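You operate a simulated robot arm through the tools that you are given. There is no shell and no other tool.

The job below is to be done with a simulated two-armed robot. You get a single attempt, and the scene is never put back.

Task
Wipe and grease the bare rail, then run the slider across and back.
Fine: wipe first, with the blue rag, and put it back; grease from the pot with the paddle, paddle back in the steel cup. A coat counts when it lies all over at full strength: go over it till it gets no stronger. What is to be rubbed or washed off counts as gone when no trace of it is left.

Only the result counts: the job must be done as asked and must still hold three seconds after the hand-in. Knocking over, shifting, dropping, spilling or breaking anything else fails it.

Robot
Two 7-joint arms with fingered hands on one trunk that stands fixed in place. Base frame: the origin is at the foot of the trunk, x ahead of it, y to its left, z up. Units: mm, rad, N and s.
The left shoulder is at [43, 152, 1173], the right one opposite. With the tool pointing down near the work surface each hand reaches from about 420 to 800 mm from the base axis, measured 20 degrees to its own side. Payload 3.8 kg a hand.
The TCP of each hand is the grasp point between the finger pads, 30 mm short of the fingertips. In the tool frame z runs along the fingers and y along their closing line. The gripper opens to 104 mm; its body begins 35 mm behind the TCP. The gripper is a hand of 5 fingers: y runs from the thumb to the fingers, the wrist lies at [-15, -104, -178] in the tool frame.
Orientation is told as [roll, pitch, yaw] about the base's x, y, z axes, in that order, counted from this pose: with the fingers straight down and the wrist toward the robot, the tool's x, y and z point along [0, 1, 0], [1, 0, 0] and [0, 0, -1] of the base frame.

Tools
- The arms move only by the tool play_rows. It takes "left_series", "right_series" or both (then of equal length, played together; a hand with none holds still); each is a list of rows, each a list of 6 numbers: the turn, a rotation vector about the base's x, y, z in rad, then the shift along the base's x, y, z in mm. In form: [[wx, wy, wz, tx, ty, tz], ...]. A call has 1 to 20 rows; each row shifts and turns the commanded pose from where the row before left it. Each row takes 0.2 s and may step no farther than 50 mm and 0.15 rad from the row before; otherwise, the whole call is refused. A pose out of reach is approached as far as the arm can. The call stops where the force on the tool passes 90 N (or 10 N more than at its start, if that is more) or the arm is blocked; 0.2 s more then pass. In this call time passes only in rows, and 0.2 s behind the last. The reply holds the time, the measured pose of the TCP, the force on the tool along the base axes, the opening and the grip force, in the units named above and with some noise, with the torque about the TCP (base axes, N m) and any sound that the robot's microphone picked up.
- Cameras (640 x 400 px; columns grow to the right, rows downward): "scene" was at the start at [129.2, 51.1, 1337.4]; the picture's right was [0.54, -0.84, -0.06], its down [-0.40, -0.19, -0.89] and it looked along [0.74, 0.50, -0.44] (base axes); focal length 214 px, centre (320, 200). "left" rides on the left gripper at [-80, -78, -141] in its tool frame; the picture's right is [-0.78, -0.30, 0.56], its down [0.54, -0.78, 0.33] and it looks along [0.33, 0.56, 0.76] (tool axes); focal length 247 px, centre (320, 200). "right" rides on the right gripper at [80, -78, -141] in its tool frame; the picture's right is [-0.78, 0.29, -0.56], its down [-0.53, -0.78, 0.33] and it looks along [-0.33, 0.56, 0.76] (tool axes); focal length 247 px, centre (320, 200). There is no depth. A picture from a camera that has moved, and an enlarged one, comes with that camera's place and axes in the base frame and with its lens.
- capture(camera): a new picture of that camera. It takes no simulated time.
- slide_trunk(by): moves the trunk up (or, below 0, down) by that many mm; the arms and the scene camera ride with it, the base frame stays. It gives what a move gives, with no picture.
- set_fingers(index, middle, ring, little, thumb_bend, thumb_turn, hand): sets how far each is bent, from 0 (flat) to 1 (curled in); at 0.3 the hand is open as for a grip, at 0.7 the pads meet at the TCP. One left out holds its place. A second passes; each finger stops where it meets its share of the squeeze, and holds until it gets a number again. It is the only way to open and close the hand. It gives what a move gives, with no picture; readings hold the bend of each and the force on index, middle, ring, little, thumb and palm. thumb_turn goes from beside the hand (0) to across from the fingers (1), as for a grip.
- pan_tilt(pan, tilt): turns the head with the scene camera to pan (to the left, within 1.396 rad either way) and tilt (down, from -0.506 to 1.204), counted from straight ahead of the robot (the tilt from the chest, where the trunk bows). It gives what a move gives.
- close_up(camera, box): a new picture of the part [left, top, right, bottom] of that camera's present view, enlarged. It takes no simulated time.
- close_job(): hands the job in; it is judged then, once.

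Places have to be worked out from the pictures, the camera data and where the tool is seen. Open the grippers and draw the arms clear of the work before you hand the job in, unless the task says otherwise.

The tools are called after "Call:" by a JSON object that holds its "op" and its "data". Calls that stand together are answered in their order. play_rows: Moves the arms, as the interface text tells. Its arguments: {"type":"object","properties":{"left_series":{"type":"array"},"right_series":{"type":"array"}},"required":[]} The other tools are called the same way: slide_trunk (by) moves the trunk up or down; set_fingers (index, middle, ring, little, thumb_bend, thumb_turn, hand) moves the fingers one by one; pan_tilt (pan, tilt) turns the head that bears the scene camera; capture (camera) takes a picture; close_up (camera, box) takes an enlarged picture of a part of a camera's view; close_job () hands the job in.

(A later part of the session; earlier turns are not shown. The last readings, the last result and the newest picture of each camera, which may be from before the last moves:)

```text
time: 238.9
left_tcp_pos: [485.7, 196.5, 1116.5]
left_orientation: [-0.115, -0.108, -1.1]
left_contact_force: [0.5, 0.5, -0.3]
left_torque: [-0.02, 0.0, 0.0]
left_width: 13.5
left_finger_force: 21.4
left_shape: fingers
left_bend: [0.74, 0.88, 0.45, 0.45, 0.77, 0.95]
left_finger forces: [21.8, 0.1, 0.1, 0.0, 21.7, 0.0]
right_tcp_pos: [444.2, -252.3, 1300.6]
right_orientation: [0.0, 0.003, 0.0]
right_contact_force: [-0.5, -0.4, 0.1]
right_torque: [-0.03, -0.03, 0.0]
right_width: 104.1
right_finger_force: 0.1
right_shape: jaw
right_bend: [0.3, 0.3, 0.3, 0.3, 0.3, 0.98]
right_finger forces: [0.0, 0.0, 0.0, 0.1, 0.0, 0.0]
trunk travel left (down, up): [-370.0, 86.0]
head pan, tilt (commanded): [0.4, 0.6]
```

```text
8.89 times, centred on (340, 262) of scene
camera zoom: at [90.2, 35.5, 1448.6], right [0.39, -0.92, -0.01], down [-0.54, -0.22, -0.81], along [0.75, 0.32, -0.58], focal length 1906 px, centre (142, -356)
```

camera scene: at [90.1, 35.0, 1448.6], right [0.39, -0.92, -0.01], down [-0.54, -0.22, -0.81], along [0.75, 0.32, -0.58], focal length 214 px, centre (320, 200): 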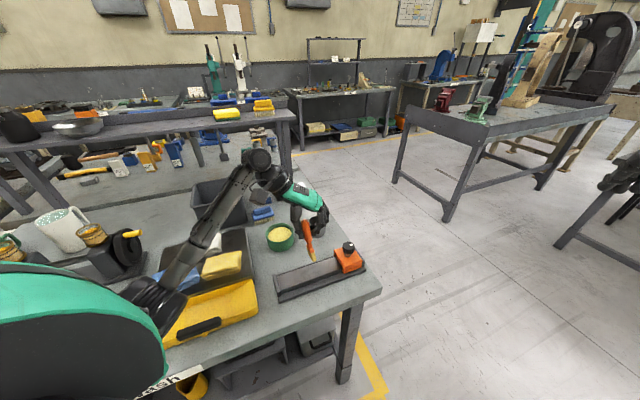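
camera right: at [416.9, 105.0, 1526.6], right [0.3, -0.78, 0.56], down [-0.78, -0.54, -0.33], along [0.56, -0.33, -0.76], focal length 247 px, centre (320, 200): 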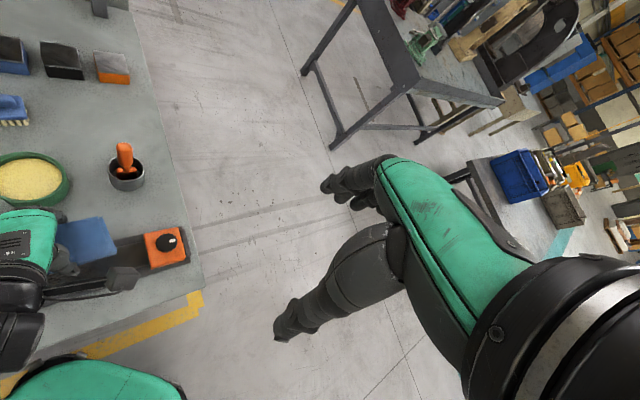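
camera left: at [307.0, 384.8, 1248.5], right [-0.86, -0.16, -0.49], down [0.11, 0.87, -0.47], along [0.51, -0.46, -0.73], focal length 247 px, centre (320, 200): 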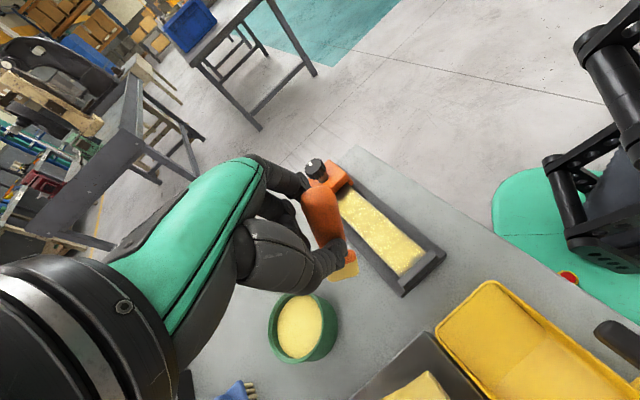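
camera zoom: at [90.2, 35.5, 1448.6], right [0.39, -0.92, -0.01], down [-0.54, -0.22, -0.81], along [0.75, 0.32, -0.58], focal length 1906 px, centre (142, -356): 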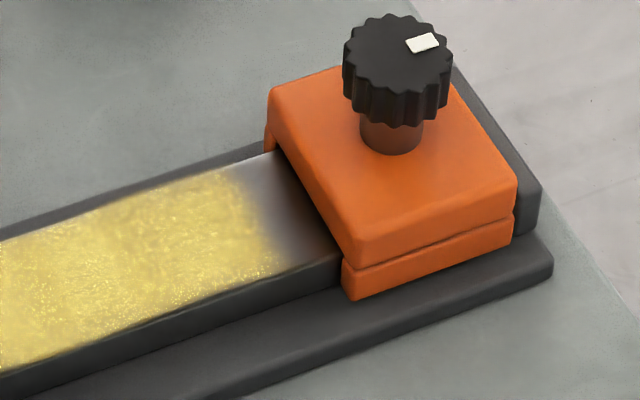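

The coat's end line is unchanged, confirming it. The paddle, however, now leans about 18° in the pinch, so before inserting it into the cup I turn the hand back to yaw ~0.44 near the cup and will straighten it by tilting the hand.

Call:
{"op": "play_rows", "data": {"left_series": [[0, 0, 0.14, 6, 6, 3], [0, 0, 0.14, 6, 6, 3], [0, 0, 0.14, 6, 6, 3], [0, 0, 0.14, 6, 6, 3], [0, 0, 0.14, 6, 6, 0], [0, 0, 0.14, 6, 6, 0], [0, 0, 0.14, 6, 6, 0], [0, 0, 0.14, 6, 6, 0], [0, 0, 0.14, 6, 6, 0], [0, 0, 0.14, 6, 6, 0], [0, 0, 0.14, 6, 6, 0]]}}

Call:
{"op": "capture", "data": {"camera": "scene"}}

Call:
{"op": "close_up", "data": {"camera": "scene", "box": [260, 130, 370, 240]}}

Call:
{"op": "close_up", "data": {"camera": "left", "box": [250, 130, 450, 330]}}

```text
time: 241.3
left_tcp_pos: [555.1, 262.2, 1130.0]
left_orientation: [-0.115, -0.108, 0.441]
left_contact_force: [0.6, 0.1, 0.3]
left_torque: [0.01, 0.0, 0.0]
left_width: 13.2
left_finger_force: 21.9
left_shape: fingers
left_bend: [0.74, 0.88, 0.45, 0.45, 0.77, 0.95]
left_finger forces: [21.7, 0.0, 0.0, 0.0, 21.6, 0.0]
right_tcp_pos: [443.5, -252.0, 1300.3]
right_orientation: [0.001, 0.003, 0.002]
right_contact_force: [-0.2, 0.3, 0.2]
right_torque: [0.01, -0.04, 0.03]
right_width: 103.4
right_finger_force: 0.1
right_shape: jaw
right_bend: [0.3, 0.3, 0.3, 0.3, 0.3, 0.98]
right_finger forces: [0.0, 0.1, 0.0, 0.0, 0.1, 0.0]
trunk travel left (down, up): [-370.0, 86.0]
head pan, tilt (commanded): [0.4, 0.6]
```

```text
taken
camera scene: at [90.5, 34.6, 1448.5], right [0.39, -0.92, -0.01], down [-0.54, -0.22, -0.81], along [0.75, 0.32, -0.58], focal length 214 px, centre (320, 200)
```

scene: 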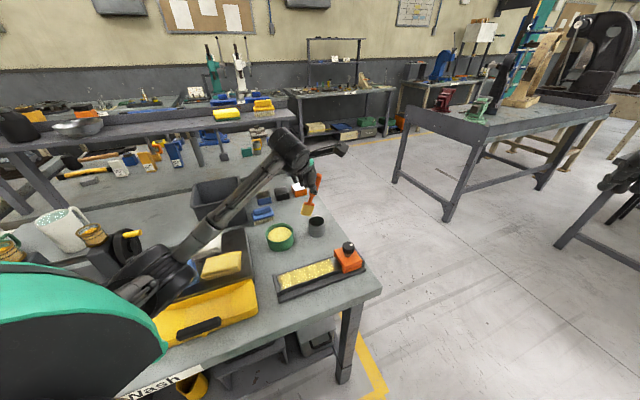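

```text
3.64 times, centred on (315, 185) of scene
camera zoom: at [90.5, 34.6, 1448.5], right [0.39, -0.92, -0.01], down [-0.54, -0.22, -0.81], along [0.75, 0.32, -0.58], focal length 780 px, centre (338, 254)
```

zoom: 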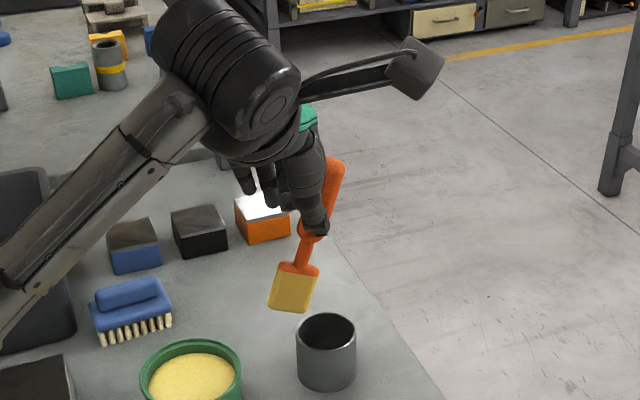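

```text
2.00 times, centred on (350, 230) of left
camera zoom: at [498.4, 166.4, 1270.5], right [0.14, -0.86, -0.49], down [-0.87, 0.13, -0.47], along [0.47, 0.49, -0.73], focal length 494 px, centre (260, 140)
```

zoom: 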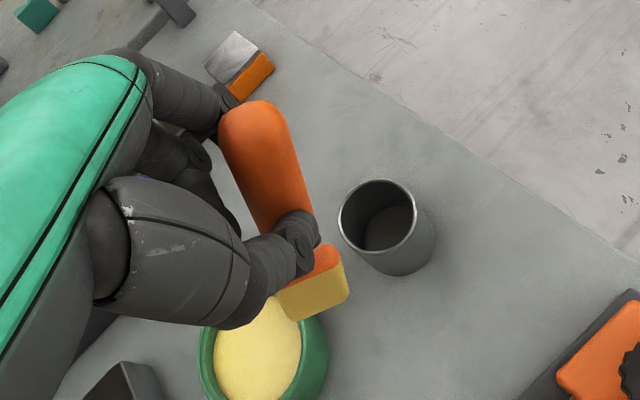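

The lean shows clearly sideways in the scene view, about 16°. I tilt the hand by that much to bring the paddle upright.

Call:
{"op": "play_rows", "data": {"left_series": [[-0.13, -0.055, 0, 0, 0, 5], [-0.13, -0.055, 0, 0, 0, 5]]}}

Call:
{"op": "close_up", "data": {"camera": "scene", "box": [260, 130, 370, 240]}}

Call:
{"op": "close_up", "data": {"camera": "left", "box": [250, 130, 450, 330]}}

```text
time: 241.9
left_tcp_pos: [554.8, 263.8, 1140.2]
left_orientation: [-0.399, -0.094, 0.467]
left_contact_force: [-0.1, 0.9, 0.1]
left_torque: [0.01, 0.01, -0.02]
left_width: 13.4
left_finger_force: 21.6
left_shape: fingers
left_bend: [0.74, 0.88, 0.45, 0.45, 0.77, 0.95]
left_finger forces: [21.6, 0.0, 0.0, 0.0, 21.7, 0.1]
right_tcp_pos: [442.1, -254.0, 1300.4]
right_orientation: [0.001, 0.002, 0.001]
right_contact_force: [0.0, 0.1, -0.4]
right_torque: [-0.02, -0.03, 0.02]
right_width: 103.9
right_finger_force: 0.0
right_shape: jaw
right_bend: [0.3, 0.3, 0.3, 0.3, 0.3, 0.98]
right_finger forces: [0.1, 0.1, 0.0, 0.0, 0.1, 0.1]
trunk travel left (down, up): [-370.0, 86.0]
head pan, tilt (commanded): [0.4, 0.6]
```

```text
3.64 times, centred on (315, 185) of scene
camera zoom: at [89.7, 35.3, 1448.6], right [0.39, -0.92, -0.01], down [-0.54, -0.22, -0.81], along [0.75, 0.32, -0.58], focal length 780 px, centre (338, 254)
```

zoom: 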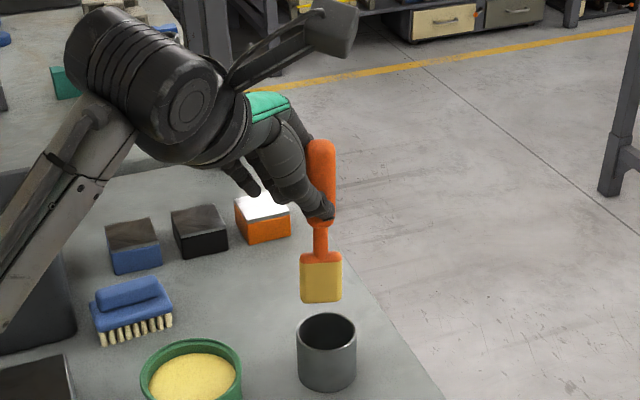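

```text
2.00 times, centred on (350, 230) of left
camera zoom: at [480.8, 206.1, 1294.0], right [0.17, -0.96, -0.24], down [-0.81, 0.0, -0.58], along [0.56, 0.29, -0.78], focal length 494 px, centre (260, 140)
```

zoom: 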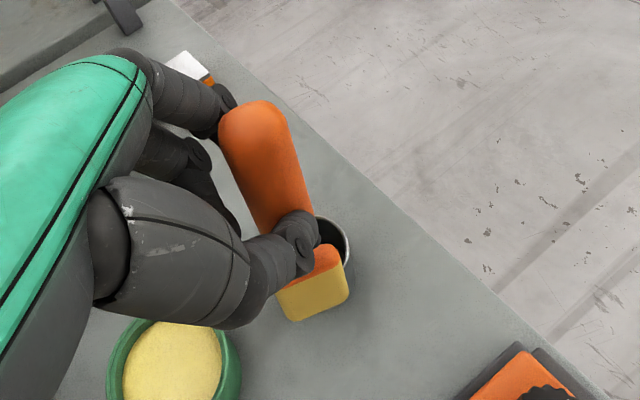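

The paddle now hangs upright. I carry it over the cup at [633, 281].

Call:
{"op": "play_rows", "data": {"left_series": [[0, 0, 0, 23.2, 8.9, 0], [0, 0, 0, 23.2, 8.9, 0], [0, 0, 0, 23.2, 8.9, 0]]}}

Call:
{"op": "close_up", "data": {"camera": "scene", "box": [280, 130, 360, 240]}}

Call:
{"op": "close_up", "data": {"camera": "left", "box": [250, 130, 450, 330]}}

```text
time: 242.7
left_tcp_pos: [625.7, 288.4, 1140.1]
left_orientation: [-0.398, -0.094, 0.465]
left_contact_force: [-0.3, -0.1, -1.3]
left_torque: [0.04, 0.03, 0.0]
left_width: 13.5
left_finger_force: 22.0
left_shape: fingers
left_bend: [0.74, 0.88, 0.45, 0.45, 0.77, 0.95]
left_finger forces: [21.5, 0.0, 0.0, 0.0, 21.6, 0.0]
right_tcp_pos: [444.2, -253.2, 1301.2]
right_orientation: [0.0, 0.003, 0.001]
right_contact_force: [0.6, -0.9, -0.1]
right_torque: [-0.03, -0.04, -0.01]
right_width: 103.9
right_finger_force: 0.1
right_shape: jaw
right_bend: [0.3, 0.3, 0.3, 0.3, 0.3, 0.98]
right_finger forces: [0.0, 0.1, 0.1, 0.0, 0.0, 0.1]
trunk travel left (down, up): [-370.0, 86.0]
head pan, tilt (commanded): [0.4, 0.6]
```

```text
3.64 times, centred on (320, 185) of scene
camera zoom: at [90.7, 35.0, 1448.5], right [0.39, -0.92, -0.01], down [-0.54, -0.22, -0.81], along [0.75, 0.32, -0.58], focal length 780 px, centre (320, 254)
```

zoom: 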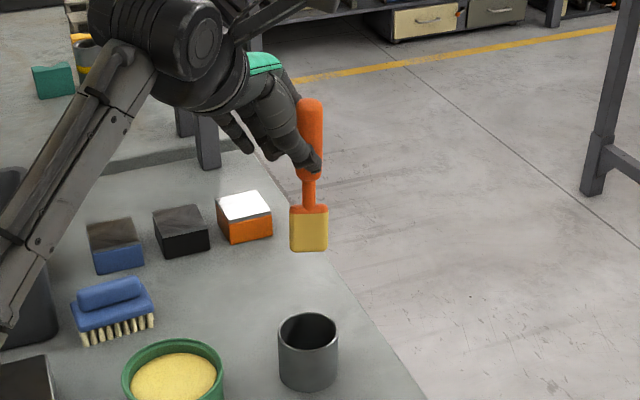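

```text
2.00 times, centred on (350, 230) of left
camera zoom: at [552.1, 230.7, 1294.0], right [0.17, -0.96, -0.24], down [-0.81, 0.0, -0.58], along [0.56, 0.3, -0.78], focal length 494 px, centre (260, 140)
```

zoom: 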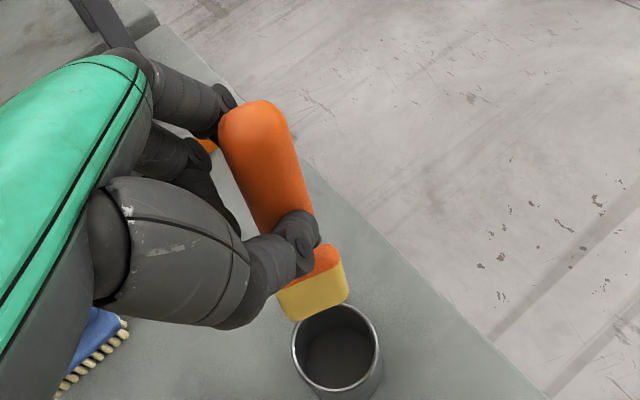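

Both views put the blade within about 3 mm of the cup's centre. I correct by that and lower until the blade is just above the rim.

Call:
{"op": "play_rows", "data": {"left_series": [[0, 0, 0, 2.5, 3, -20], [0, 0, 0, 0, 0, -25], [0, 0, 0, 0, 0, -25], [0, 0, 0, 0, 0, -15]]}}

Call:
{"op": "close_up", "data": {"camera": "scene", "box": [290, 160, 350, 240]}}

Call:
{"op": "close_up", "data": {"camera": "left", "box": [260, 160, 420, 320]}}

```text
time: 243.7
left_tcp_pos: [625.6, 293.6, 1054.0]
left_orientation: [-0.398, -0.092, 0.467]
left_contact_force: [0.4, 0.9, -0.8]
left_torque: [0.01, 0.06, 0.0]
left_width: 13.2
left_finger_force: 21.6
left_shape: fingers
left_bend: [0.74, 0.88, 0.45, 0.45, 0.77, 0.95]
left_finger forces: [21.6, 0.0, 0.0, 0.1, 21.5, 0.0]
right_tcp_pos: [443.9, -253.2, 1300.8]
right_orientation: [0.001, 0.003, 0.002]
right_contact_force: [0.1, 1.1, -0.9]
right_torque: [-0.03, 0.01, 0.0]
right_width: 103.4
right_finger_force: 0.0
right_shape: jaw
right_bend: [0.3, 0.3, 0.3, 0.3, 0.3, 0.98]
right_finger forces: [0.1, 0.0, 0.0, 0.1, 0.0, 0.1]
trunk travel left (down, up): [-370.0, 86.0]
head pan, tilt (commanded): [0.4, 0.6]
```

```text
5.00 times, centred on (320, 200) of scene
camera zoom: at [90.1, 35.1, 1448.6], right [0.39, -0.92, -0.01], down [-0.54, -0.22, -0.81], along [0.75, 0.32, -0.58], focal length 1072 px, centre (320, 200)
```

zoom: 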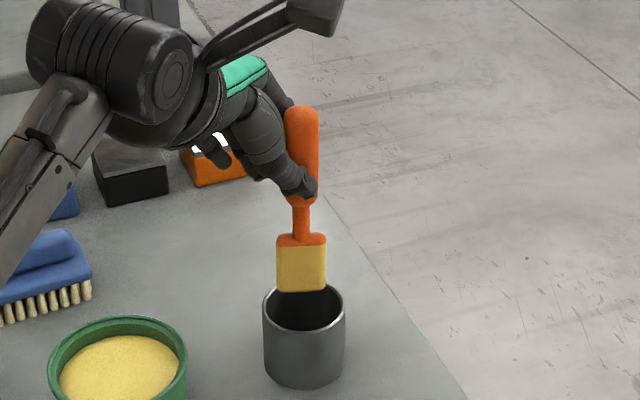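

```text
2.50 times, centred on (340, 240) of left
camera zoom: at [552.6, 235.4, 1207.4], right [0.17, -0.96, -0.24], down [-0.81, 0.0, -0.58], along [0.56, 0.3, -0.78], focal length 617 px, centre (270, 100)
```

zoom: 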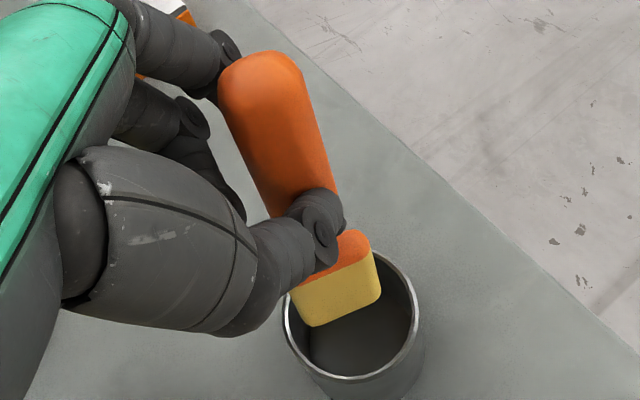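

Very close: the blade needs about 4 mm forward. I correct and lower it slowly into the cup, watching for side forces.

Call:
{"op": "play_rows", "data": {"left_series": [[0, 0, 0, 4, -1.5, 0], [0, 0, 0, 0, 0, -10], [0, 0, 0, 0, 0, -10]]}}

Call:
{"op": "close_up", "data": {"camera": "scene", "box": [290, 160, 350, 240]}}

Call:
{"op": "close_up", "data": {"camera": "left", "box": [260, 160, 420, 320]}}

```text
time: 244.5
left_tcp_pos: [628.7, 293.2, 1035.1]
left_orientation: [-0.398, -0.093, 0.467]
left_contact_force: [-0.1, -0.3, -1.3]
left_torque: [0.01, -0.01, -0.02]
left_width: 13.3
left_finger_force: 21.3
left_shape: fingers
left_bend: [0.74, 0.88, 0.45, 0.45, 0.77, 0.95]
left_finger forces: [21.7, 0.0, 0.0, 0.0, 21.5, 0.0]
right_tcp_pos: [443.3, -253.0, 1300.4]
right_orientation: [0.0, 0.002, 0.002]
right_contact_force: [-0.3, -0.3, -0.8]
right_torque: [0.04, 0.01, -0.02]
right_width: 103.7
right_finger_force: 0.0
right_shape: jaw
right_bend: [0.3, 0.3, 0.3, 0.3, 0.3, 0.98]
right_finger forces: [0.0, 0.0, 0.1, 0.1, 0.0, 0.1]
trunk travel left (down, up): [-370.0, 86.0]
head pan, tilt (commanded): [0.4, 0.6]
```

```text
5.00 times, centred on (320, 200) of scene
camera zoom: at [90.0, 35.2, 1448.6], right [0.39, -0.92, -0.01], down [-0.54, -0.22, -0.81], along [0.75, 0.32, -0.58], focal length 1072 px, centre (320, 200)
```

zoom: 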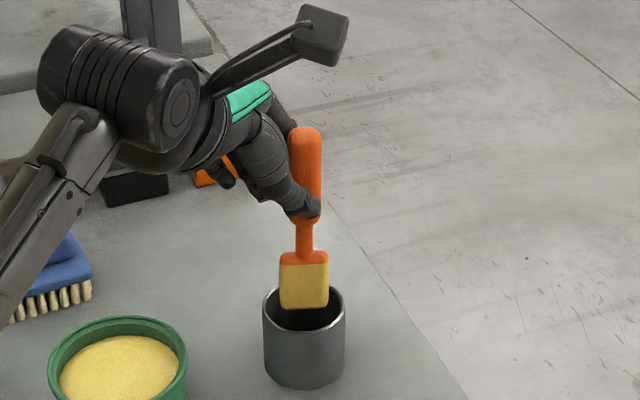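

```text
2.50 times, centred on (340, 240) of left
camera zoom: at [555.2, 234.8, 1189.2], right [0.17, -0.96, -0.24], down [-0.81, 0.0, -0.58], along [0.56, 0.29, -0.78], focal length 617 px, centre (270, 100)
```

zoom: 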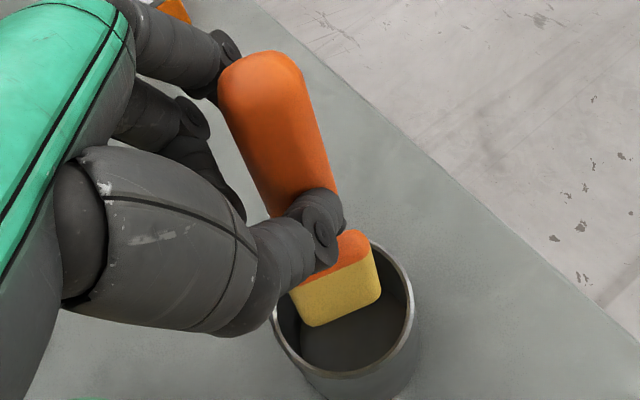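

The blade is entering the cup with clearance on all sides. I keep lowering in steps.

Call:
{"op": "play_rows", "data": {"left_series": [[0, 0, 0, 0.5, -1, -10], [0, 0, 0, 0, 0, -10], [0, 0, 0, 0, 0, -6]]}}

Call:
{"op": "close_up", "data": {"camera": "scene", "box": [290, 160, 350, 240]}}

Call:
{"op": "close_up", "data": {"camera": "left", "box": [260, 160, 420, 320]}}

```text
time: 245.3
left_tcp_pos: [630.3, 289.1, 1008.9]
left_orientation: [-0.398, -0.093, 0.465]
left_contact_force: [-0.3, 0.6, -1.1]
left_torque: [-0.01, -0.02, -0.03]
left_width: 13.3
left_finger_force: 21.8
left_shape: fingers
left_bend: [0.74, 0.88, 0.45, 0.45, 0.77, 0.95]
left_finger forces: [21.4, 0.1, 0.1, 0.0, 21.6, 0.1]
right_tcp_pos: [443.3, -252.0, 1300.6]
right_orientation: [0.0, 0.002, 0.003]
right_contact_force: [-0.8, -0.4, -0.2]
right_torque: [-0.01, 0.01, -0.01]
right_width: 103.8
right_finger_force: 0.1
right_shape: jaw
right_bend: [0.3, 0.3, 0.3, 0.3, 0.3, 0.98]
right_finger forces: [0.1, 0.1, 0.0, 0.0, 0.1, 0.0]
trunk travel left (down, up): [-370.0, 86.0]
head pan, tilt (commanded): [0.4, 0.6]
```

```text
5.00 times, centred on (320, 200) of scene
camera zoom: at [90.0, 35.1, 1448.6], right [0.39, -0.92, -0.01], down [-0.54, -0.22, -0.81], along [0.75, 0.32, -0.58], focal length 1072 px, centre (320, 200)
```

zoom: 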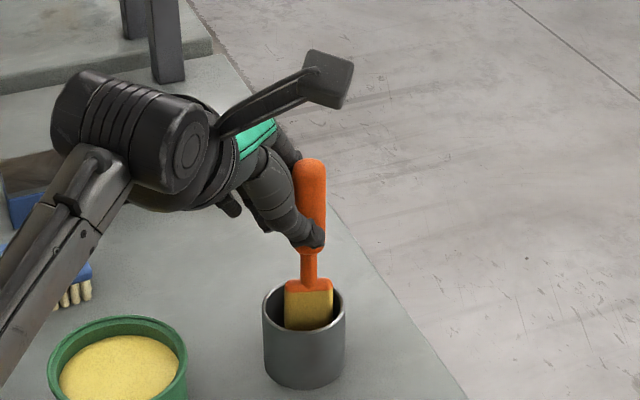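

```text
2.50 times, centred on (340, 240) of left
camera zoom: at [556.9, 232.2, 1163.2], right [0.17, -0.96, -0.24], down [-0.81, 0.0, -0.58], along [0.56, 0.3, -0.78], focal length 617 px, centre (270, 100)
```

zoom: 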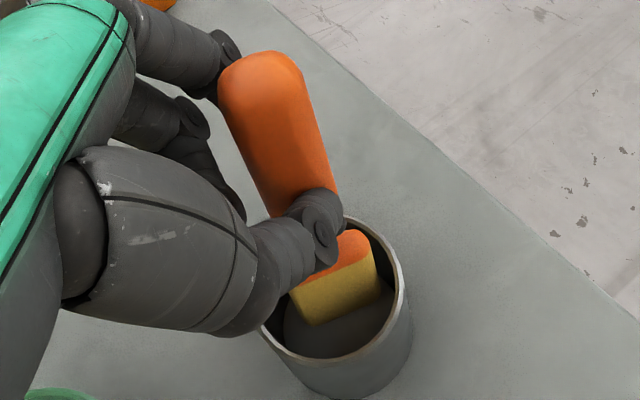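

The blade is inside the cup without touching the walls. I lower to the cup's floor in small steps.

Call:
{"op": "play_rows", "data": {"left_series": [[0, 0, 0, 0, 0, -4], [0, 0, 0, 0, 0, -3], [0, 0, 0, 0, 0, -2]]}}

```text
time: 246.1
left_tcp_pos: [630.8, 291.1, 999.8]
left_orientation: [-0.399, -0.091, 0.466]
left_contact_force: [0.1, -0.3, 0.0]
left_torque: [0.0, 0.03, 0.0]
left_width: 13.3
left_finger_force: 21.0
left_shape: fingers
left_bend: [0.74, 0.88, 0.45, 0.45, 0.77, 0.95]
left_finger forces: [21.6, 0.0, 0.0, 0.0, 21.5, 0.1]
right_tcp_pos: [444.5, -253.3, 1300.5]
right_orientation: [0.0, -0.001, 0.002]
right_contact_force: [0.2, -1.0, -0.7]
right_torque: [0.03, -0.02, 0.04]
right_width: 103.7
right_finger_force: 0.1
right_shape: jaw
right_bend: [0.3, 0.3, 0.3, 0.3, 0.3, 0.98]
right_finger forces: [0.0, 0.1, 0.0, 0.0, 0.0, 0.0]
trunk travel left (down, up): [-370.0, 86.0]
head pan, tilt (commanded): [0.4, 0.6]
```

Still free; a few more millimetres down.

Call:
{"op": "play_rows", "data": {"left_series": [[0, 0, 0, 0, 0, -2], [0, 0, 0, 0, 0, -2], [0, 0, 0, 0, 0, -1.5]]}}

Call:
{"op": "close_up", "data": {"camera": "scene", "box": [290, 160, 350, 240]}}

Call:
{"op": "close_up", "data": {"camera": "left", "box": [260, 160, 420, 320]}}

```text
time: 246.9
left_tcp_pos: [630.9, 290.5, 993.7]
left_orientation: [-0.397, -0.093, 0.466]
left_contact_force: [0.8, 0.0, -0.3]
left_torque: [-0.02, 0.03, 0.01]
left_width: 13.6
left_finger_force: 21.9
left_shape: fingers
left_bend: [0.74, 0.88, 0.45, 0.45, 0.77, 0.95]
left_finger forces: [21.5, 0.0, 0.0, 0.0, 21.5, 0.1]
right_tcp_pos: [443.3, -253.3, 1298.9]
right_orientation: [-0.001, 0.001, 0.001]
right_contact_force: [-0.3, 0.0, -0.5]
right_torque: [0.03, 0.01, -0.05]
right_width: 103.7
right_finger_force: 0.0
right_shape: jaw
right_bend: [0.3, 0.3, 0.3, 0.3, 0.3, 0.98]
right_finger forces: [0.1, 0.0, 0.0, 0.0, 0.1, 0.0]
trunk travel left (down, up): [-370.0, 86.0]
head pan, tilt (commanded): [0.4, 0.6]
```

```text
5.00 times, centred on (320, 200) of scene
camera zoom: at [90.0, 35.1, 1448.6], right [0.39, -0.92, -0.01], down [-0.54, -0.22, -0.81], along [0.75, 0.32, -0.58], focal length 1072 px, centre (320, 200)
```

zoom: 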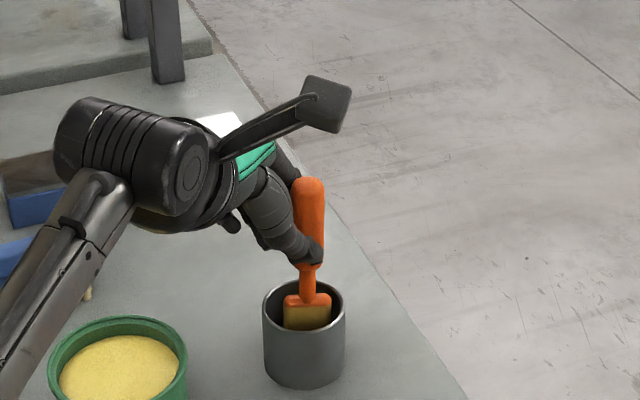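

```text
2.50 times, centred on (340, 240) of left
camera zoom: at [557.0, 233.5, 1147.8], right [0.17, -0.96, -0.24], down [-0.81, 0.0, -0.58], along [0.56, 0.3, -0.78], focal length 617 px, centre (270, 100)
```

zoom: 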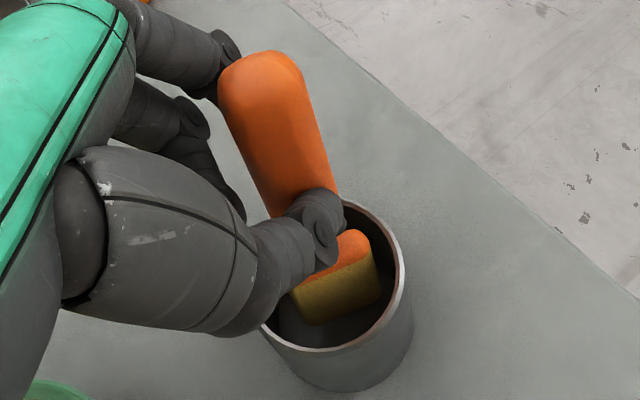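

By comparison with its original stand it has some 10 mm to go. I continue down until the floor is felt.

Call:
{"op": "play_rows", "data": {"left_series": [[0, 0, 0, 0, 0, -3], [0, 0, 0, 0, 0, -3], [0, 0, 0, 0, 0, -2]]}}

```text
time: 247.7
left_tcp_pos: [630.4, 290.5, 987.1]
left_orientation: [-0.399, -0.094, 0.467]
left_contact_force: [-0.6, -0.9, -0.5]
left_torque: [0.03, 0.03, 0.0]
left_width: 13.4
left_finger_force: 21.5
left_shape: fingers
left_bend: [0.74, 0.88, 0.45, 0.45, 0.77, 0.95]
left_finger forces: [21.5, 0.0, 0.1, 0.0, 21.5, 0.0]
right_tcp_pos: [444.2, -252.4, 1301.7]
right_orientation: [0.001, 0.004, 0.001]
right_contact_force: [0.6, -0.2, 0.3]
right_torque: [0.0, 0.02, -0.05]
right_width: 103.8
right_finger_force: 0.0
right_shape: jaw
right_bend: [0.3, 0.3, 0.3, 0.3, 0.3, 0.98]
right_finger forces: [0.0, 0.0, 0.0, 0.1, 0.0, 0.0]
trunk travel left (down, up): [-370.0, 86.0]
head pan, tilt (commanded): [0.4, 0.6]
```

Call:
{"op": "play_rows", "data": {"left_series": [[0, 0, 0, 0, 0, -2], [0, 0, 0, 0, 0, -2], [0, 0, 0, 0, 0, -1.5]]}}

Call:
{"op": "close_up", "data": {"camera": "scene", "box": [290, 160, 350, 240]}}

Call:
{"op": "close_up", "data": {"camera": "left", "box": [230, 140, 430, 320]}}

```text
time: 248.5
left_tcp_pos: [629.2, 291.3, 985.3]
left_orientation: [-0.399, -0.097, 0.469]
left_contact_force: [-0.9, 1.3, 11.8]
left_torque: [-0.15, -0.17, -0.01]
left_width: 13.1
left_finger_force: 23.5
left_shape: fingers
left_bend: [0.74, 0.88, 0.45, 0.45, 0.77, 0.95]
left_finger forces: [22.8, 0.0, 0.1, 0.0, 23.6, 0.0]
right_tcp_pos: [442.3, -253.6, 1301.9]
right_orientation: [0.001, -0.001, 0.0]
right_contact_force: [0.5, -0.3, 0.7]
right_torque: [-0.03, 0.01, 0.01]
right_width: 104.1
right_finger_force: 0.0
right_shape: jaw
right_bend: [0.3, 0.3, 0.3, 0.3, 0.3, 0.98]
right_finger forces: [0.0, 0.0, 0.1, 0.0, 0.0, 0.1]
trunk travel left (down, up): [-370.0, 86.0]
head pan, tilt (commanded): [0.4, 0.6]
```

```text
5.00 times, centred on (320, 200) of scene
camera zoom: at [87.9, 34.6, 1448.8], right [0.39, -0.92, -0.01], down [-0.54, -0.22, -0.81], along [0.75, 0.32, -0.58], focal length 1072 px, centre (320, 200)
```

zoom: 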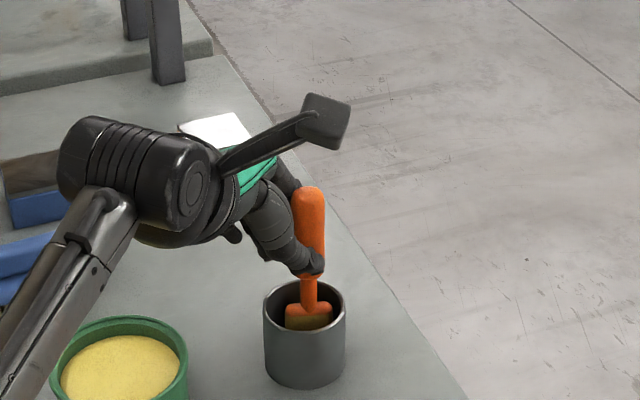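

```text
2.22 times, centred on (330, 230) of left
camera zoom: at [555.9, 233.5, 1138.0], right [0.17, -0.96, -0.24], down [-0.81, 0.0, -0.59], along [0.56, 0.3, -0.77], focal length 549 px, centre (298, 133)
```

zoom: 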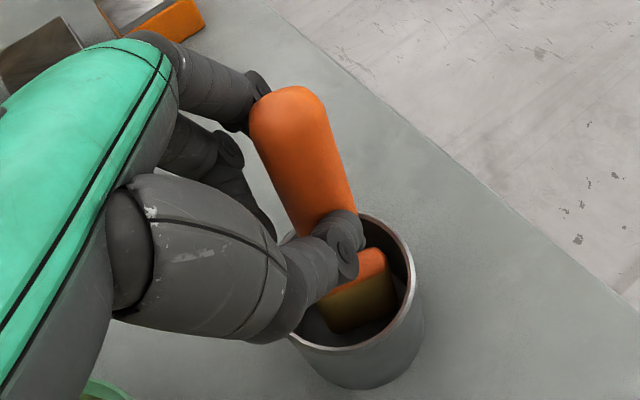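

The blade stands on the cup floor (12 N). I ease up a millimetre and open the fingers gently.

Call:
{"op": "play_rows", "data": {"left_series": [[0, 0, 0, 0, 0, 2]]}}

Call:
{"op": "set_fingers", "data": {"hand": "left", "index": 0.6, "middle": 0.6, "thumb_bend": 0.62}}

Call:
{"op": "close_up", "data": {"camera": "scene", "box": [290, 160, 350, 240]}}

Call:
{"op": "close_up", "data": {"camera": "left", "box": [230, 140, 430, 320]}}

```text
time: 248.9
left_tcp_pos: [628.6, 290.7, 984.3]
left_orientation: [-0.398, -0.095, 0.465]
left_contact_force: [-0.5, 0.6, 11.0]
left_torque: [-0.06, -0.19, 0.01]
left_width: 13.4
left_finger_force: 22.9
left_shape: fingers
left_bend: [0.74, 0.88, 0.45, 0.45, 0.77, 0.95]
left_finger forces: [22.7, 0.1, 0.1, 0.1, 23.3, 0.1]
right_tcp_pos: [442.1, -252.9, 1301.6]
right_orientation: [0.0, 0.0, 0.003]
right_contact_force: [-0.5, 0.5, -0.5]
right_torque: [-0.01, -0.04, -0.01]
right_width: 103.7
right_finger_force: 0.1
right_shape: jaw
right_bend: [0.3, 0.3, 0.3, 0.3, 0.3, 0.98]
right_finger forces: [0.0, 0.1, 0.0, 0.0, 0.1, 0.0]
trunk travel left (down, up): [-370.0, 86.0]
head pan, tilt (commanded): [0.4, 0.6]
```

```text
time: 249.9
left_tcp_pos: [630.4, 290.5, 982.7]
left_orientation: [-0.399, -0.093, 0.466]
left_contact_force: [-0.1, -0.3, 0.5]
left_torque: [-0.01, 0.01, 0.03]
left_width: 23.7
left_finger_force: 0.1
left_shape: fingers
left_bend: [0.6, 0.6, 0.45, 0.45, 0.62, 0.97]
left_finger forces: [0.0, 0.1, 0.0, 0.0, 0.0, 0.0]
right_tcp_pos: [444.6, -251.8, 1300.2]
right_orientation: [0.001, 0.002, 0.002]
right_contact_force: [0.1, 0.2, -0.9]
right_torque: [0.05, 0.0, 0.0]
right_width: 103.6
right_finger_force: 0.1
right_shape: jaw
right_bend: [0.3, 0.3, 0.3, 0.3, 0.3, 0.98]
right_finger forces: [0.1, 0.1, 0.0, 0.1, 0.0, 0.1]
trunk travel left (down, up): [-370.0, 86.0]
head pan, tilt (commanded): [0.4, 0.6]
```

```text
5.00 times, centred on (320, 200) of scene
camera zoom: at [90.3, 35.1, 1448.5], right [0.39, -0.92, -0.01], down [-0.54, -0.22, -0.81], along [0.75, 0.32, -0.58], focal length 1072 px, centre (320, 200)
```

zoom: 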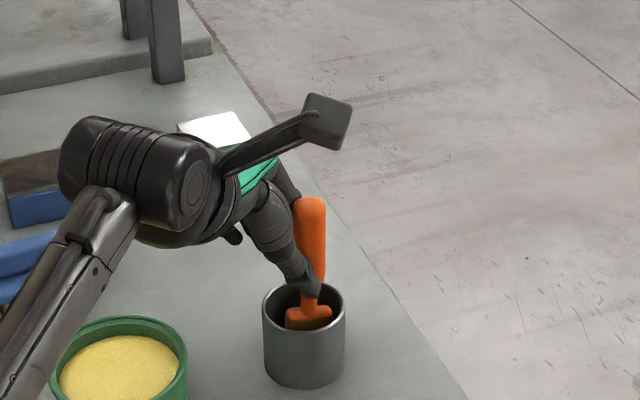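

```text
2.22 times, centred on (330, 230) of left
camera zoom: at [557.3, 232.9, 1137.0], right [0.17, -0.96, -0.24], down [-0.81, 0.0, -0.58], along [0.56, 0.29, -0.78], focal length 549 px, centre (298, 133)
```

zoom: 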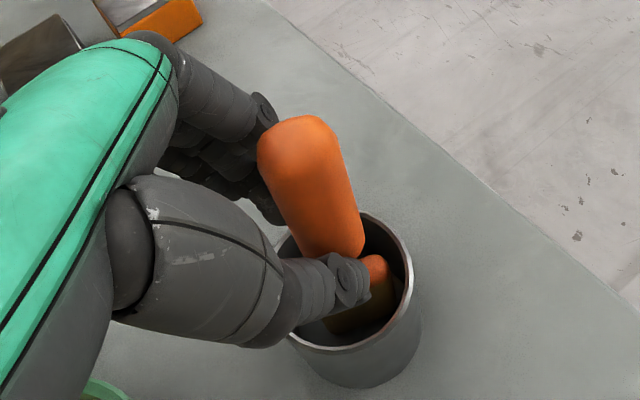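

The paddle is released and stands in the cup. I open the hand wider, then withdraw along the finger direction.

Call:
{"op": "set_fingers", "data": {"hand": "left", "index": 0.4, "middle": 0.4, "ring": 0.4, "little": 0.4, "thumb_bend": 0.42}}

Call:
{"op": "close_up", "data": {"camera": "scene", "box": [290, 160, 350, 240]}}

Call:
{"op": "close_up", "data": {"camera": "left", "box": [230, 140, 430, 320]}}

```text
time: 250.9
left_tcp_pos: [630.6, 290.6, 983.5]
left_orientation: [-0.398, -0.093, 0.466]
left_contact_force: [0.7, -0.6, 0.3]
left_torque: [0.01, -0.01, -0.02]
left_width: 74.7
left_finger_force: 0.0
left_shape: fingers
left_bend: [0.4, 0.4, 0.4, 0.4, 0.42, 0.97]
left_finger forces: [0.0, 0.0, 0.0, 0.1, 0.0, 0.1]
right_tcp_pos: [443.4, -252.9, 1300.0]
right_orientation: [-0.001, 0.001, 0.001]
right_contact_force: [-0.4, 0.5, -0.3]
right_torque: [-0.03, 0.0, 0.01]
right_width: 103.9
right_finger_force: 0.0
right_shape: jaw
right_bend: [0.3, 0.3, 0.3, 0.3, 0.3, 0.98]
right_finger forces: [0.0, 0.1, 0.0, 0.1, 0.1, 0.1]
trunk travel left (down, up): [-370.0, 86.0]
head pan, tilt (commanded): [0.4, 0.6]
```

```text
5.00 times, centred on (320, 200) of scene
camera zoom: at [90.0, 35.1, 1448.6], right [0.39, -0.92, -0.01], down [-0.54, -0.22, -0.81], along [0.75, 0.32, -0.58], focal length 1072 px, centre (320, 200)
```

zoom: 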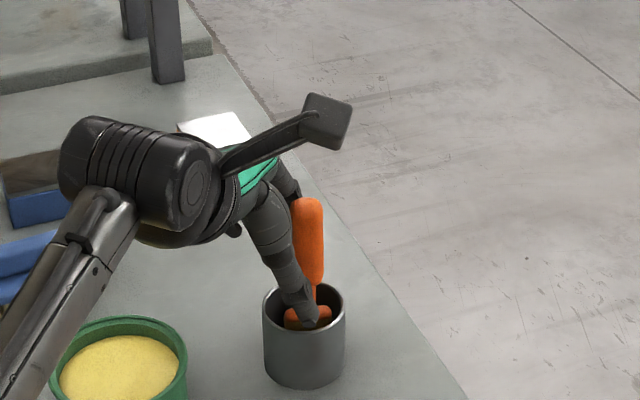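

```text
2.22 times, centred on (330, 230) of left
camera zoom: at [557.1, 232.9, 1137.2], right [0.17, -0.96, -0.24], down [-0.81, 0.0, -0.58], along [0.56, 0.3, -0.78], focal length 549 px, centre (298, 133)
```

zoom: 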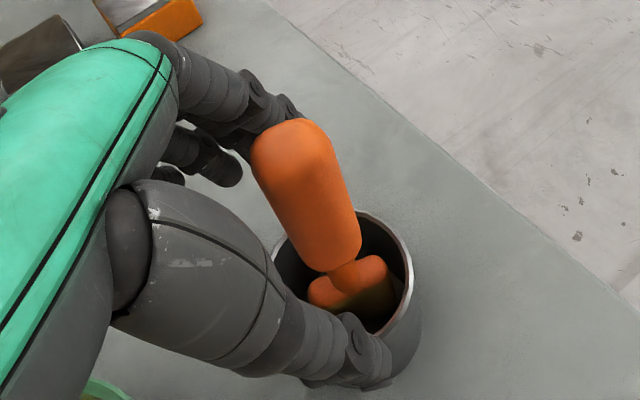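

The paddle stands upright in the cup. I withdraw the hand along its own finger direction, clear of the handle.

Call:
{"op": "play_rows", "data": {"left_series": [[0, 0, 0, -2.5, 3.1, 9.2], [0, 0, 0, -5, 6.2, 18.3], [0, 0, 0, -6.3, 7.7, 22.9], [0, 0, 0, -6.3, 7.7, 22.9], [0, 0, 0, -6.3, 7.7, 22.9], [0, 0, 0, -6.3, 7.7, 22.9]]}}

Call:
{"op": "close_up", "data": {"camera": "scene", "box": [280, 140, 350, 240]}}

Call:
{"op": "capture", "data": {"camera": "left"}}

```text
time: 252.3
left_tcp_pos: [596.3, 331.4, 1101.7]
left_orientation: [-0.399, -0.094, 0.466]
left_contact_force: [0.6, 0.1, 0.2]
left_torque: [0.03, 0.0, 0.02]
left_width: 75.0
left_finger_force: 0.0
left_shape: fingers
left_bend: [0.4, 0.4, 0.4, 0.4, 0.42, 0.97]
left_finger forces: [0.0, 0.0, 0.0, 0.0, 0.0, 0.0]
right_tcp_pos: [443.3, -253.5, 1300.3]
right_orientation: [0.0, 0.0, -0.001]
right_contact_force: [0.2, 0.7, -0.4]
right_torque: [-0.01, -0.02, -0.01]
right_width: 103.9
right_finger_force: 0.0
right_shape: jaw
right_bend: [0.3, 0.3, 0.3, 0.3, 0.3, 0.98]
right_finger forces: [0.0, 0.1, 0.1, 0.0, 0.0, 0.1]
trunk travel left (down, up): [-370.0, 86.0]
head pan, tilt (commanded): [0.4, 0.6]
```

```text
4.00 times, centred on (315, 190) of scene
camera zoom: at [89.7, 35.2, 1448.6], right [0.39, -0.92, -0.01], down [-0.54, -0.22, -0.81], along [0.75, 0.32, -0.58], focal length 858 px, centre (340, 240)
```

zoom: 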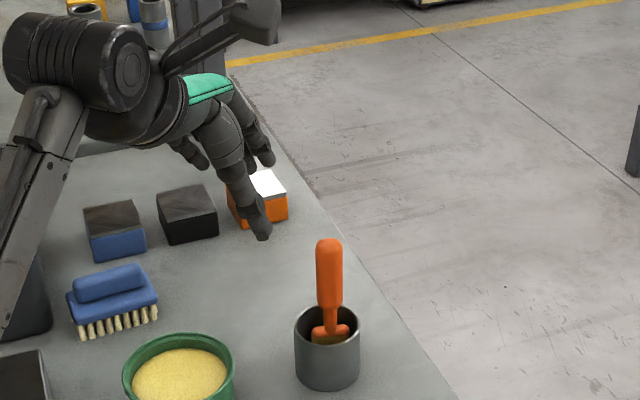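

```text
taken
camera left: at [523.6, 273.9, 1255.4], right [0.17, -0.96, -0.24], down [-0.81, 0.0, -0.58], along [0.56, 0.29, -0.78], focal length 247 px, centre (320, 200)
```

left: 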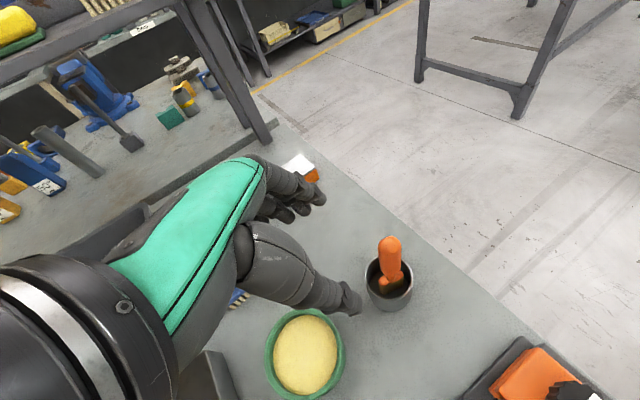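

The paddle is back in the cup and upright. Now the slider: I level the left hand, turn it to yaw −0.79 (closing line along the rail) and bring it high above the slider's knob.

Call:
{"op": "play_rows", "data": {"left_series": [[0.105, 0.088, 0, 0, 0, 12], [0.105, 0.088, 0, 0, 0, 12], [0.105, 0.088, 0, 0, 0, 12], [0, 0, -0.14, -6.5, -22, 0], [0, 0, -0.14, -6.5, -22, 0], [0, 0, -0.14, -6.5, -22, 0], [0, 0, -0.14, -6.5, -22, 0], [0, 0, -0.14, -6.5, -22, 0], [0, 0, -0.14, -6.5, -22, 0], [0, 0, -0.14, -6.5, -22, 0], [0, 0, -0.14, -6.5, -22, 0], [0, 0, -0.14, -6.5, -22, 0]]}}

Call:
{"op": "capture", "data": {"camera": "left"}}

Call:
{"op": "capture", "data": {"camera": "scene"}}

Call:
{"op": "close_up", "data": {"camera": "scene", "box": [280, 170, 380, 300]}}

```text
time: 254.9
left_tcp_pos: [538.2, 134.0, 1138.5]
left_orientation: [0.002, 0.007, -0.813]
left_contact_force: [-0.2, 0.0, -0.3]
left_torque: [0.01, 0.02, 0.02]
left_width: 74.8
left_finger_force: 0.1
left_shape: fingers
left_bend: [0.4, 0.4, 0.4, 0.4, 0.42, 0.97]
left_finger forces: [0.0, 0.1, 0.1, 0.0, 0.0, 0.0]
right_tcp_pos: [443.5, -252.9, 1300.8]
right_orientation: [-0.001, 0.003, 0.003]
right_contact_force: [0.3, 0.8, -0.2]
right_torque: [-0.01, 0.01, 0.01]
right_width: 103.5
right_finger_force: 0.0
right_shape: jaw
right_bend: [0.3, 0.3, 0.3, 0.3, 0.3, 0.98]
right_finger forces: [0.0, 0.0, 0.0, 0.0, 0.0, 0.0]
trunk travel left (down, up): [-370.0, 86.0]
head pan, tilt (commanded): [0.4, 0.6]
```

```text
taken
camera left: at [427.4, 136.0, 1281.2], right [-0.77, -0.32, -0.56], down [-0.15, 0.93, -0.33], along [0.62, -0.17, -0.76], focal length 247 px, centre (320, 200)
```

left: 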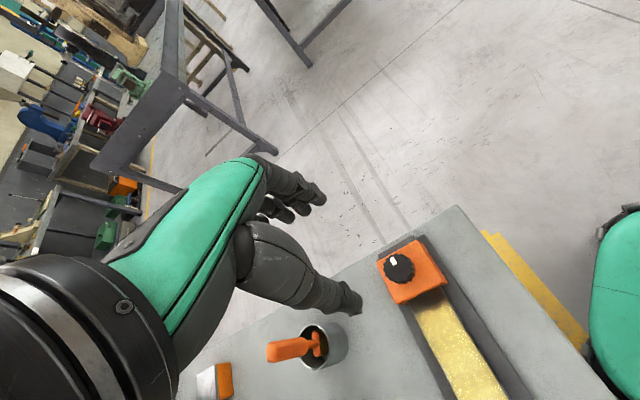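

```text
taken
camera scene: at [90.3, 34.5, 1448.6], right [0.39, -0.92, -0.01], down [-0.54, -0.22, -0.81], along [0.75, 0.32, -0.58], focal length 214 px, centre (320, 200)
```

scene: 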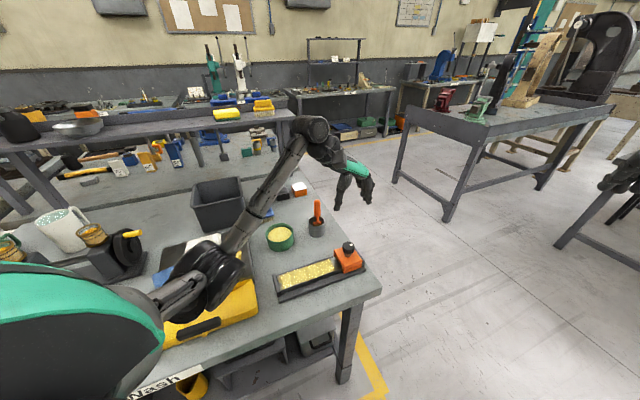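

```text
3.08 times, centred on (330, 235) of scene
camera zoom: at [90.3, 34.5, 1448.6], right [0.39, -0.92, -0.01], down [-0.54, -0.22, -0.81], along [0.75, 0.32, -0.58], focal length 660 px, centre (289, 92)
```

zoom: 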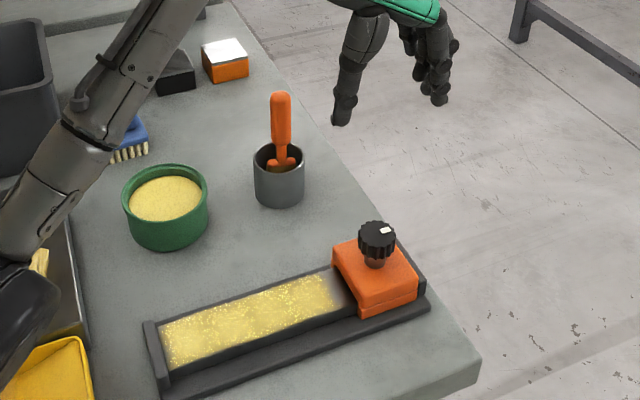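

I enlarge both views of slider and knob to get the knob's centre and height.

Call:
{"op": "close_up", "data": {"camera": "left", "box": [350, 210, 470, 330]}}

Call:
{"op": "close_up", "data": {"camera": "scene", "box": [325, 230, 370, 275]}}

```text
3.33 times, centred on (410, 270) of left
camera zoom: at [427.4, 136.0, 1281.2], right [-0.77, -0.32, -0.56], down [-0.15, 0.93, -0.33], along [0.62, -0.17, -0.76], focal length 823 px, centre (20, -33)
```

zoom: 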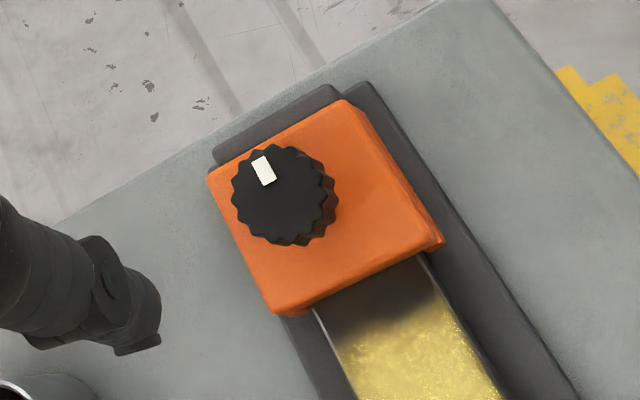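

```text
8.89 times, centred on (348, 252) of scene
camera zoom: at [90.3, 34.5, 1448.6], right [0.39, -0.92, -0.01], down [-0.54, -0.22, -0.81], along [0.75, 0.32, -0.58], focal length 1906 px, centre (76, -267)
```

zoom: 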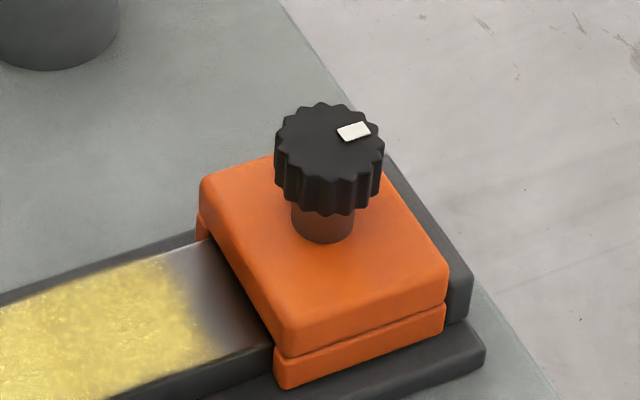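

The knob's centre is at about [534, 132], top z ≈ 960, 34 mm across. I open the hand and come down centred over it, keeping the fingertips above the slider's top.

Call:
{"op": "set_fingers", "data": {"hand": "left", "index": 0.32, "middle": 0.32, "ring": 0.32, "little": 0.32, "thumb_bend": 0.32}}

Call:
{"op": "play_rows", "data": {"left_series": [[0, 0, 0.023, -4.2, -2, -30], [0, 0, 0, 0, 0, -30], [0, 0, 0, 0, 0, -30], [0, 0, 0, 0, 0, -30]]}}

Call:
{"op": "close_up", "data": {"camera": "left", "box": [240, 140, 460, 340]}}

Call:
{"op": "close_up", "data": {"camera": "scene", "box": [310, 200, 385, 275]}}

```text
time: 255.9
left_tcp_pos: [538.5, 133.6, 1139.3]
left_orientation: [0.002, 0.004, -0.812]
left_contact_force: [-0.1, -0.6, -0.6]
left_torque: [0.01, -0.02, -0.03]
left_width: 97.7
left_finger_force: 0.1
left_shape: fingers
left_bend: [0.32, 0.32, 0.32, 0.32, 0.32, 0.97]
left_finger forces: [0.1, 0.0, 0.1, 0.1, 0.1, 0.1]
right_tcp_pos: [443.7, -253.4, 1300.8]
right_orientation: [0.0, 0.002, 0.002]
right_contact_force: [0.4, -0.1, -0.4]
right_torque: [-0.02, 0.01, -0.01]
right_width: 103.8
right_finger_force: 0.1
right_shape: jaw
right_bend: [0.3, 0.3, 0.3, 0.3, 0.3, 0.98]
right_finger forces: [0.0, 0.1, 0.0, 0.0, 0.0, 0.1]
trunk travel left (down, up): [-370.0, 86.0]
head pan, tilt (commanded): [0.4, 0.6]
```

```text
time: 256.9
left_tcp_pos: [535.1, 130.1, 1019.8]
left_orientation: [0.002, 0.004, -0.787]
left_contact_force: [0.2, 1.1, -0.2]
left_torque: [0.01, 0.03, -0.02]
left_width: 98.1
left_finger_force: 0.1
left_shape: fingers
left_bend: [0.32, 0.32, 0.32, 0.32, 0.32, 0.97]
left_finger forces: [0.1, 0.1, 0.1, 0.0, 0.1, 0.0]
right_tcp_pos: [442.6, -251.9, 1300.7]
right_orientation: [0.001, 0.001, 0.002]
right_contact_force: [0.3, -0.2, -1.0]
right_torque: [-0.01, -0.02, 0.0]
right_width: 103.6
right_finger_force: 0.1
right_shape: jaw
right_bend: [0.3, 0.3, 0.3, 0.3, 0.3, 0.98]
right_finger forces: [0.0, 0.0, 0.1, 0.0, 0.0, 0.1]
trunk travel left (down, up): [-370.0, 86.0]
head pan, tilt (commanded): [0.4, 0.6]
```

```text
2.00 times, centred on (350, 240) of left
camera zoom: at [424.4, 128.5, 1161.7], right [-0.76, -0.33, -0.56], down [-0.17, 0.93, -0.33], along [0.63, -0.15, -0.76], focal length 494 px, centre (260, 120)
```

zoom: 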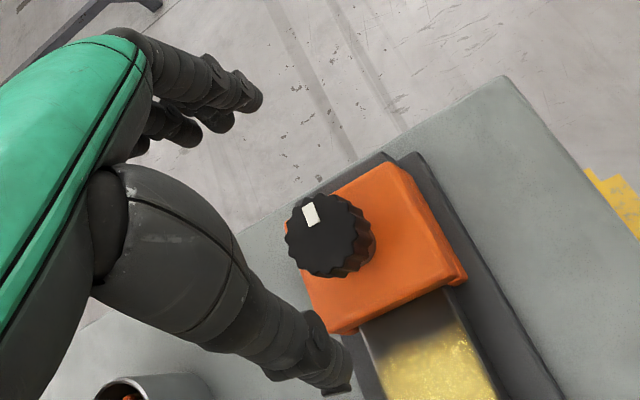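

```text
5.33 times, centred on (348, 238) of scene
camera zoom: at [90.0, 35.3, 1448.5], right [0.39, -0.92, -0.01], down [-0.54, -0.22, -0.81], along [0.75, 0.32, -0.58], focal length 1144 px, centre (173, 0)
```

zoom: 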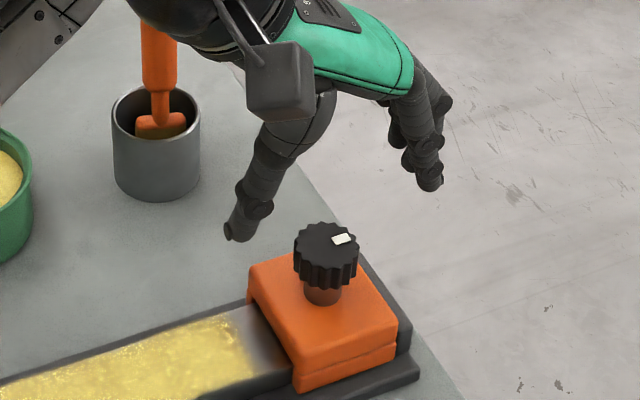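

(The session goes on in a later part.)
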